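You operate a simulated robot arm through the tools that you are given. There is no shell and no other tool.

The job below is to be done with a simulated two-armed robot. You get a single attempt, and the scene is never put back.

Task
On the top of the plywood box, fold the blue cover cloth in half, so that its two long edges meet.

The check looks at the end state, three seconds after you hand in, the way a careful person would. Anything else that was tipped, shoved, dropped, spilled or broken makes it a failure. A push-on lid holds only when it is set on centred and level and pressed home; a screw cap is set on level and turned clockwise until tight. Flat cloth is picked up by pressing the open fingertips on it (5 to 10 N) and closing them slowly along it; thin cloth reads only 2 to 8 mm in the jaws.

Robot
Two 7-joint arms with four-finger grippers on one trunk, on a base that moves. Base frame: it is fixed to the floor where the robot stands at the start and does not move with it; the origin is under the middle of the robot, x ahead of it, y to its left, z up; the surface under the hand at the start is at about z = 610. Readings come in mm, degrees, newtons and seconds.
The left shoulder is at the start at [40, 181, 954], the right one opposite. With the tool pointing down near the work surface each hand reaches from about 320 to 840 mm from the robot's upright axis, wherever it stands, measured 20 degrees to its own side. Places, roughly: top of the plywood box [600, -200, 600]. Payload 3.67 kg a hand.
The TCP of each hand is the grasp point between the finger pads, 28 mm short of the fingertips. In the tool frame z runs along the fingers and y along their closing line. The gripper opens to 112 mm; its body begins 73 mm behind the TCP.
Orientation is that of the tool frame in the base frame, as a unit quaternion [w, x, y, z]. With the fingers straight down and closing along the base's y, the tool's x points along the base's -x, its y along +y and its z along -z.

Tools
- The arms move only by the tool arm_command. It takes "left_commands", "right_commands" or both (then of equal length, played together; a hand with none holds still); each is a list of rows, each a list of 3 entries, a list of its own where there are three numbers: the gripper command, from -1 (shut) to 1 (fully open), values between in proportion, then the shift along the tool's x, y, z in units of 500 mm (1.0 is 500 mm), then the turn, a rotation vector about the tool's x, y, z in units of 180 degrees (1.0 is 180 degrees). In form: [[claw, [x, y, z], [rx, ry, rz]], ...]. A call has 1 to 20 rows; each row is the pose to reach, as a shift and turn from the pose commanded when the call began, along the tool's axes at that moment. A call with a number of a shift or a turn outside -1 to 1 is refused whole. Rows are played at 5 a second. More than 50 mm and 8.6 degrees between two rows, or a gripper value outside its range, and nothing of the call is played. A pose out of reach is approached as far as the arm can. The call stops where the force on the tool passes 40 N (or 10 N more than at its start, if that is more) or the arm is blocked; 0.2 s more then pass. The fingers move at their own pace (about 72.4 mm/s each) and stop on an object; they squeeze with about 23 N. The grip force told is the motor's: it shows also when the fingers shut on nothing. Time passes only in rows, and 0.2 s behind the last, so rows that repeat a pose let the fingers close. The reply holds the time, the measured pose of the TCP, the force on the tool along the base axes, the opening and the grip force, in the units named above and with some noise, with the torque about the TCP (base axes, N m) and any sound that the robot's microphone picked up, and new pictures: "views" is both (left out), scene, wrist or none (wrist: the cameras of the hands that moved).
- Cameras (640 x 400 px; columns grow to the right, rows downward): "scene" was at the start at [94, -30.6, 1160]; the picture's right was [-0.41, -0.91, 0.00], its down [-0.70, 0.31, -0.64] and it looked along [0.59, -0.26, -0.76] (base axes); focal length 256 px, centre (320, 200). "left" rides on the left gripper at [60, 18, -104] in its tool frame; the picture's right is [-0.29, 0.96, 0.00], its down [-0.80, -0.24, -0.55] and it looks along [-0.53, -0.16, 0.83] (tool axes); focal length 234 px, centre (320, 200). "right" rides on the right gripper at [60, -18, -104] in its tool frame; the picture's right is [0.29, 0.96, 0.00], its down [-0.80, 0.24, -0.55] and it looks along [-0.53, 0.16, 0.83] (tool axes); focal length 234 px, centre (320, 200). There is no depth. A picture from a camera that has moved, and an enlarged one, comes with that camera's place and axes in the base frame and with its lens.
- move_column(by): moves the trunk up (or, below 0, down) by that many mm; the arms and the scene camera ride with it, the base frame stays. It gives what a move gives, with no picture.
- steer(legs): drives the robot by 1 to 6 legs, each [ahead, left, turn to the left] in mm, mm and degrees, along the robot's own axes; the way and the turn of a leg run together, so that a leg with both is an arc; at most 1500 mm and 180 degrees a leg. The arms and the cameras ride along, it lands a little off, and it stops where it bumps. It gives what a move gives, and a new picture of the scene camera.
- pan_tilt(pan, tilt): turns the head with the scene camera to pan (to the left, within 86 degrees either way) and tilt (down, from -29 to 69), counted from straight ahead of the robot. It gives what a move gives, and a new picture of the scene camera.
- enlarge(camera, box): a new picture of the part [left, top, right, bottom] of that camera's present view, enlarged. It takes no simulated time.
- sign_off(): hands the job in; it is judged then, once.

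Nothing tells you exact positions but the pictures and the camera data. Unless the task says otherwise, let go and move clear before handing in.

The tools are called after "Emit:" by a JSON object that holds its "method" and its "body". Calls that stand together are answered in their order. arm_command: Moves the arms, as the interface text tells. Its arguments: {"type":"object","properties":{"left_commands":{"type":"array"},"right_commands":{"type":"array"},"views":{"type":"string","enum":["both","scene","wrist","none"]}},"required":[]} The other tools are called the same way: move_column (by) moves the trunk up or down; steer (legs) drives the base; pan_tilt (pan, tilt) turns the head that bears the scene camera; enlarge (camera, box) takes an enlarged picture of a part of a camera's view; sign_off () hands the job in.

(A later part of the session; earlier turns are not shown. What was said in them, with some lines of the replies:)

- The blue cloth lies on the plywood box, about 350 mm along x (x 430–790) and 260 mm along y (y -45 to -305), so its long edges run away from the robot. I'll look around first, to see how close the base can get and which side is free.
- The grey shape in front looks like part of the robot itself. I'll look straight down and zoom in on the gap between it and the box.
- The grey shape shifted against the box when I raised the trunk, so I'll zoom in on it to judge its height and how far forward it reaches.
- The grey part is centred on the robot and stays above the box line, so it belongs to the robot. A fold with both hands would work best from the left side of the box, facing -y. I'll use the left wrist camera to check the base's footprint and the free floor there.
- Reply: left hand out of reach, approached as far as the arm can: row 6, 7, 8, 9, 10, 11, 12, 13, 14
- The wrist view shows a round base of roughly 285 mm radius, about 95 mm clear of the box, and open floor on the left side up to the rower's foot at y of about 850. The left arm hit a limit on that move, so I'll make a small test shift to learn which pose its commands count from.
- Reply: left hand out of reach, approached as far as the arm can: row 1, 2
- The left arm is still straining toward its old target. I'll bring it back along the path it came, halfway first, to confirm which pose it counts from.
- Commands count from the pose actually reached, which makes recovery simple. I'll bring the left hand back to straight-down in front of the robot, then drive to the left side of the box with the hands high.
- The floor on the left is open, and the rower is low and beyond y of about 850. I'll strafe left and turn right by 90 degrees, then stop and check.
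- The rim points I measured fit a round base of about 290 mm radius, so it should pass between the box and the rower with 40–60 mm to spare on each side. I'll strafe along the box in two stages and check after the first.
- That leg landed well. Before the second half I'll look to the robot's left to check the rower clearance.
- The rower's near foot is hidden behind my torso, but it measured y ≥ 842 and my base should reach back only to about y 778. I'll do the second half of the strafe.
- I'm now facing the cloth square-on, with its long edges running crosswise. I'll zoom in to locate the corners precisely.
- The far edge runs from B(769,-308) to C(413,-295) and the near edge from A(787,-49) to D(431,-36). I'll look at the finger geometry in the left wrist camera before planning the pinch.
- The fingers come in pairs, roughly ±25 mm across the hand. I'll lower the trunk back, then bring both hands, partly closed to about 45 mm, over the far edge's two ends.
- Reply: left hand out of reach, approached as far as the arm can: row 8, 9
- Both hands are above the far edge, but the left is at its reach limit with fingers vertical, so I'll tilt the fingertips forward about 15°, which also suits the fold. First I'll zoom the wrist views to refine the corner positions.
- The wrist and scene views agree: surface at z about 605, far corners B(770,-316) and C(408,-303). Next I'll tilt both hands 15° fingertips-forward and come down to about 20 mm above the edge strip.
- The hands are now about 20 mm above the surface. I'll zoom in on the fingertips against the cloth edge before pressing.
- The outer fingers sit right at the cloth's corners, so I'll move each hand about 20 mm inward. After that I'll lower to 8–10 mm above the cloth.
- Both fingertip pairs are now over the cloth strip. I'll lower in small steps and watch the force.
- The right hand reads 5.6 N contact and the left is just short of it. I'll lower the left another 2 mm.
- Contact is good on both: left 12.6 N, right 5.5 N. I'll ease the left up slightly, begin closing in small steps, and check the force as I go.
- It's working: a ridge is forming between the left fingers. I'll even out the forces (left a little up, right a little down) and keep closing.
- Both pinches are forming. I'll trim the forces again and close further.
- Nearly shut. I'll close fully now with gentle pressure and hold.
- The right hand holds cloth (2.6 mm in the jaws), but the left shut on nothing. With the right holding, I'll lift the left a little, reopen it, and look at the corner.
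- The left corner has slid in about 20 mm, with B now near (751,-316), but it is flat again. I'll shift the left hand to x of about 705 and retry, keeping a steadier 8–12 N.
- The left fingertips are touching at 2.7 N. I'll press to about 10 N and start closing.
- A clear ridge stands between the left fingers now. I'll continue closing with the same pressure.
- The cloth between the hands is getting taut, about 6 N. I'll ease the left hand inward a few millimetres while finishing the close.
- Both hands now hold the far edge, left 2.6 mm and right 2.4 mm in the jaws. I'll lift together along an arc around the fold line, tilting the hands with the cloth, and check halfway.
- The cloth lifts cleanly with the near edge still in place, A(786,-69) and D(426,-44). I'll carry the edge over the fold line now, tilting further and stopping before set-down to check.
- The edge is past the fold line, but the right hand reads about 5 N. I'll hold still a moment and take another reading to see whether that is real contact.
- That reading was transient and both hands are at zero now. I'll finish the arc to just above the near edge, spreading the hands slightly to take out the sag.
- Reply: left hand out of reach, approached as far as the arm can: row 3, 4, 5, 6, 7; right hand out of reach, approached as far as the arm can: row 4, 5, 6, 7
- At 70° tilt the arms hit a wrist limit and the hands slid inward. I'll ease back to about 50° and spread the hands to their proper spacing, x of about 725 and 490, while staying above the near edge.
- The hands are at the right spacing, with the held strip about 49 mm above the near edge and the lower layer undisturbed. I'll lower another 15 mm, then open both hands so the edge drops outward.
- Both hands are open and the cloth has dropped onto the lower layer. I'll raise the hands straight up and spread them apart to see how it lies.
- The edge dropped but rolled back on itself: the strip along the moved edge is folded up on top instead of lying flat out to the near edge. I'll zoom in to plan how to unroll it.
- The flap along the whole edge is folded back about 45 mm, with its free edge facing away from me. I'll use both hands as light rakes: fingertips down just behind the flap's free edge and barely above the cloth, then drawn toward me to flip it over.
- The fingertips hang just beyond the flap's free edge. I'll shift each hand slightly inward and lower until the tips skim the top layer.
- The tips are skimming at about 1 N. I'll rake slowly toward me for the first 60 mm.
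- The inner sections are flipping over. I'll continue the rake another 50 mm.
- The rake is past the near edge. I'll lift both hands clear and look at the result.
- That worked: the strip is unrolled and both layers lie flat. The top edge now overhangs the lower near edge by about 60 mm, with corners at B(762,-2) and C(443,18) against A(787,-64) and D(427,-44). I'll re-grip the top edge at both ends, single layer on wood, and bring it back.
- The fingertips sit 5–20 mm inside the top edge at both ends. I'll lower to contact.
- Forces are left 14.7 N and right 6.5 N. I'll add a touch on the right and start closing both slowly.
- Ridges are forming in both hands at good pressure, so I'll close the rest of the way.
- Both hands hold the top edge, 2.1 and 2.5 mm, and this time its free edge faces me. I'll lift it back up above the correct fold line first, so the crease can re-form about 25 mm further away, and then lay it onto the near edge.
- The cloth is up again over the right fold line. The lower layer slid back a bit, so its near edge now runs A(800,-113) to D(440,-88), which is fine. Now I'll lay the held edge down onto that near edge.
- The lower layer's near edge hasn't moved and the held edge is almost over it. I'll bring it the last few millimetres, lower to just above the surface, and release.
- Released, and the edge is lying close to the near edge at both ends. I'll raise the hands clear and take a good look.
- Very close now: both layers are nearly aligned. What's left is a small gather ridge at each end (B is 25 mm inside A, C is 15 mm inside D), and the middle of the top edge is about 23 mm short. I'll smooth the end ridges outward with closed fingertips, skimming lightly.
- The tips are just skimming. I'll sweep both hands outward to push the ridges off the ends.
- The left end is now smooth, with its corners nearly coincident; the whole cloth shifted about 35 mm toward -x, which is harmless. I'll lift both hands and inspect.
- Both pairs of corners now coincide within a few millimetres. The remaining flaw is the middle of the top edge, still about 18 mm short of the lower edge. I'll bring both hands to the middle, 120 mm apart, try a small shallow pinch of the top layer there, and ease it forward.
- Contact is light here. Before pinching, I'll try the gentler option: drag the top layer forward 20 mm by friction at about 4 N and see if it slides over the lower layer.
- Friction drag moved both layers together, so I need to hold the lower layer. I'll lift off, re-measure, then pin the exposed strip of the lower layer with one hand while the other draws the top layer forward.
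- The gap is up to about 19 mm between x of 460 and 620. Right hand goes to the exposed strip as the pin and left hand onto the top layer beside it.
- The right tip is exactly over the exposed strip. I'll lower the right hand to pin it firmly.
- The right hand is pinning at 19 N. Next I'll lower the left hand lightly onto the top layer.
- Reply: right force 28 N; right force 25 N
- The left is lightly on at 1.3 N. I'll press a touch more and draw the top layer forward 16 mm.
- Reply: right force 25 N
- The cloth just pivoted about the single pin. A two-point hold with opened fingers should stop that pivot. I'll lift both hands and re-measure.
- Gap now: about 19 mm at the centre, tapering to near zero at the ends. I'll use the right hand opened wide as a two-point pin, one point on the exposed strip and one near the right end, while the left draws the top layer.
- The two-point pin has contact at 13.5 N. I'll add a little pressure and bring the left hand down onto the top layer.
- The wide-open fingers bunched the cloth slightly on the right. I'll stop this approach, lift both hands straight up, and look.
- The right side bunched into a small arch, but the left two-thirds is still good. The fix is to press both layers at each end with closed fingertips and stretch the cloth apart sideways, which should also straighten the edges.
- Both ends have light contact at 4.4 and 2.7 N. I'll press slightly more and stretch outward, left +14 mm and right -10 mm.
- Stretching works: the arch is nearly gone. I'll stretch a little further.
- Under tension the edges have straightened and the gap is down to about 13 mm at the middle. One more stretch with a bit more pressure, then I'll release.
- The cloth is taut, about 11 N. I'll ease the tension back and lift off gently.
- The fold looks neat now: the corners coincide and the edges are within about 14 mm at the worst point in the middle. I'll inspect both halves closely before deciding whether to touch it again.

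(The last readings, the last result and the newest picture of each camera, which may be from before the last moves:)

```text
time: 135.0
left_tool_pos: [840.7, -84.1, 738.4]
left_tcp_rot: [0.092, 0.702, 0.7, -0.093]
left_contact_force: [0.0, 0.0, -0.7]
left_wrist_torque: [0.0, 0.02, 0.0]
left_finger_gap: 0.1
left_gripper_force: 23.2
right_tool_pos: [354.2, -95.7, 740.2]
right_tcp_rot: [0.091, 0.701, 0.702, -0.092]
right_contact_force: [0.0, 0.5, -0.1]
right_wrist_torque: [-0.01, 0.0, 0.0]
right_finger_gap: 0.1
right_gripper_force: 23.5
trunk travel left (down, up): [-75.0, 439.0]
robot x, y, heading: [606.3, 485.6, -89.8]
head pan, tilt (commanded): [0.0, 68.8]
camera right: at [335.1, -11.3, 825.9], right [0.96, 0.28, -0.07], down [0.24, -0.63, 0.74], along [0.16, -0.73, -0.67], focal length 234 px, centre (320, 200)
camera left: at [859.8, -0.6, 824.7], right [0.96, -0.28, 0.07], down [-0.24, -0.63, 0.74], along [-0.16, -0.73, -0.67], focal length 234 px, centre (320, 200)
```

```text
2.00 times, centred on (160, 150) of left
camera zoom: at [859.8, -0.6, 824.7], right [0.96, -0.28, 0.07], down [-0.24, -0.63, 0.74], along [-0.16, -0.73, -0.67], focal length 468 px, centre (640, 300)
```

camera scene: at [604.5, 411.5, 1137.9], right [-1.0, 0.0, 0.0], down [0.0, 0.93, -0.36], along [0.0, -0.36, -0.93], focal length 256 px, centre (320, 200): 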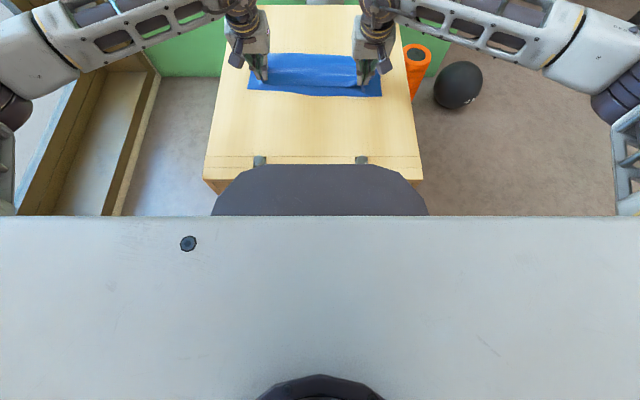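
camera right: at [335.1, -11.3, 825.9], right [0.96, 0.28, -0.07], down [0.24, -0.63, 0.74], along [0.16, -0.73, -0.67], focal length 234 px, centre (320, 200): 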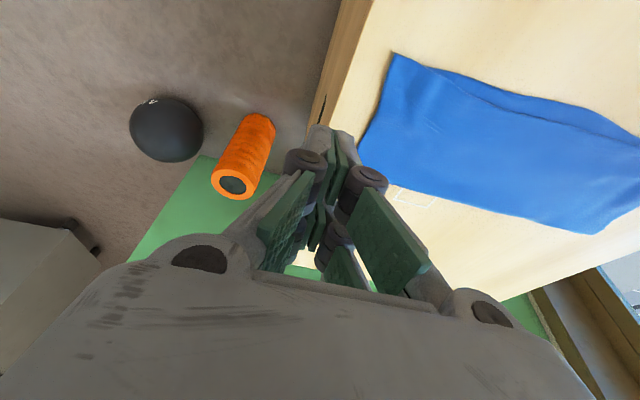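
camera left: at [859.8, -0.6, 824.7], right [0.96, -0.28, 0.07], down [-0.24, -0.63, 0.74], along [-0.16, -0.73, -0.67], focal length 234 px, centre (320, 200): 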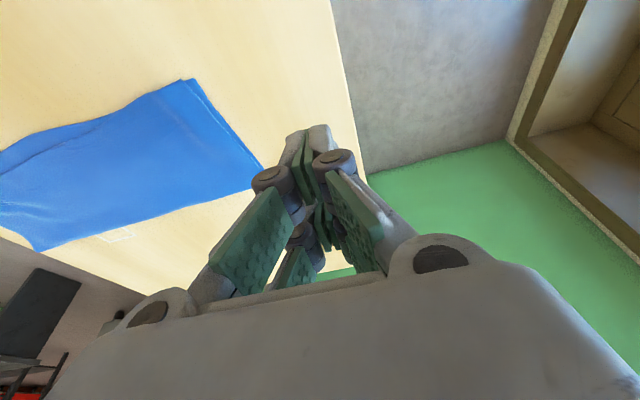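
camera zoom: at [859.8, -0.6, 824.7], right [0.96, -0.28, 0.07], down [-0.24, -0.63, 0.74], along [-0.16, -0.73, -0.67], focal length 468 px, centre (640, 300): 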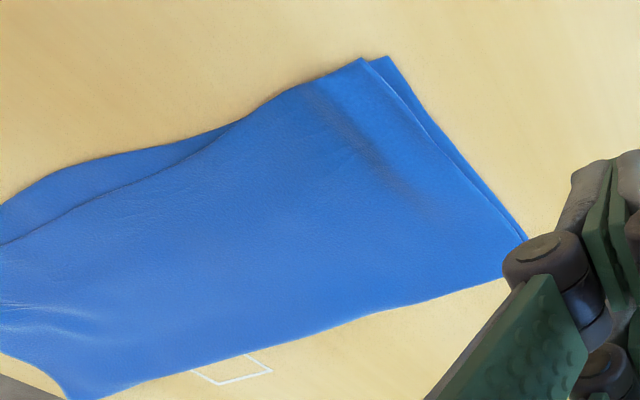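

The corners meet, the layers are flat and smooth, and the edges lie together within about 1–1.4 cm at the centre, so further handling risks more than it gains. I'll raise the trunk so both hands are well clear and take a last look at the whole scene.

Emit:
{"method": "move_column", "body": {"by": 200}}

Emit:
{"method": "pan_tilt", "body": {"pan": 0, "tilt": 60}}

Emit:
{"method": "enlarge", "body": {"camera": "scene", "box": [220, 60, 420, 185]}}

```text
time: 137.2
left_tool_pos: [841.1, -85.0, 939.8]
left_tcp_rot: [0.093, 0.702, 0.7, -0.093]
left_contact_force: [-0.3, -0.1, 0.0]
left_wrist_torque: [0.04, -0.02, 0.02]
left_finger_gap: 0.1
left_gripper_force: 23.2
right_tool_pos: [352.9, -97.3, 940.2]
right_tcp_rot: [0.092, 0.701, 0.701, -0.092]
right_contact_force: [-0.9, -0.3, 0.1]
right_wrist_torque: [-0.01, 0.01, 0.02]
right_finger_gap: 0.0
right_gripper_force: 22.6
trunk travel left (down, up): [-275.0, 239.0]
robot x, y, heading: [603.8, 486.6, -89.8]
head pan, tilt (commanded): [0.0, 68.8]
```

```text
time: 137.9
left_tool_pos: [841.1, -85.3, 940.1]
left_tcp_rot: [0.092, 0.702, 0.7, -0.092]
left_contact_force: [0.7, 0.4, 0.6]
left_wrist_torque: [0.0, 0.01, -0.01]
left_finger_gap: 0.1
left_gripper_force: 22.6
right_tool_pos: [353.7, -96.7, 941.3]
right_tcp_rot: [0.091, 0.7, 0.702, -0.091]
right_contact_force: [0.1, 0.5, 0.0]
right_wrist_torque: [-0.01, -0.02, 0.02]
right_finger_gap: 0.0
right_gripper_force: 22.9
trunk travel left (down, up): [-275.0, 239.0]
robot x, y, heading: [599.9, 486.5, -89.6]
head pan, tilt (commanded): [0.0, 60.0]
camera scene: at [604.4, 401.0, 1348.1], right [-1.0, 0.0, 0.0], down [0.0, 0.87, -0.5], along [0.0, -0.5, -0.87], focal length 256 px, centre (320, 200)
```

scene: 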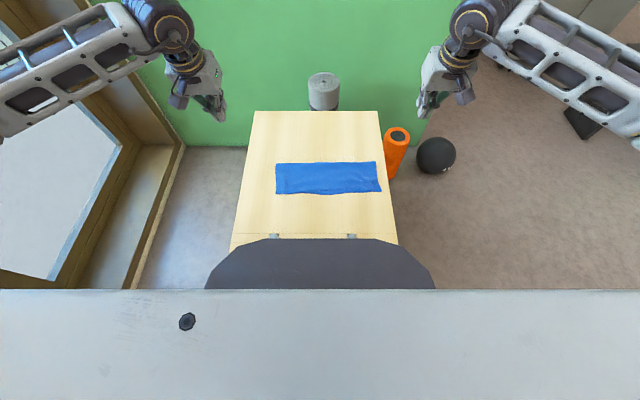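

```text
3.20 times, centred on (320, 122) of scene
camera zoom: at [604.4, 401.0, 1348.1], right [-1.0, 0.0, 0.0], down [0.0, 0.87, -0.5], along [0.0, -0.5, -0.87], focal length 818 px, centre (320, 448)
```

zoom: 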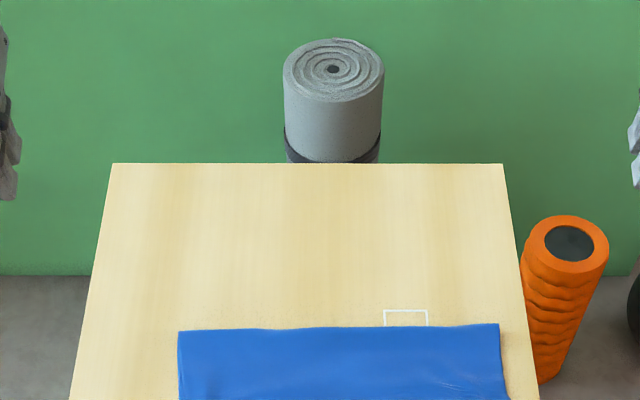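

The cloth lies folded in half on the box: corners matched, both layers flat, and the long edges together to within about 14 mm at the middle. The box, grey roll, orange roller and ball all look where they were, and both hands are empty and well clear, so I'm handing in.

Emit:
{"method": "sign_off", "body": {}}

```text
The job is handed in.
```

The blue cloth is folded in half on top of the plywood box, with its two long edges brought together, and I have handed the job in.

- **Edges:** the corners match within a centimetre or two. Through the middle of the long edges the top layer stops up to about 14 mm short of the lower one. Pulling the top layer forward there only moved both layers together, so I left that gap.
- **Surface:** the layers lie flat except for a few small wrinkles near the right end.
- **Position:** the cloth slid on the box during folding, so it does not lie exactly where it started.
- **Surroundings:** in the last picture the box, the grey roll, the orange roller and the ball look untouched. Both hands are empty and well clear of the box.
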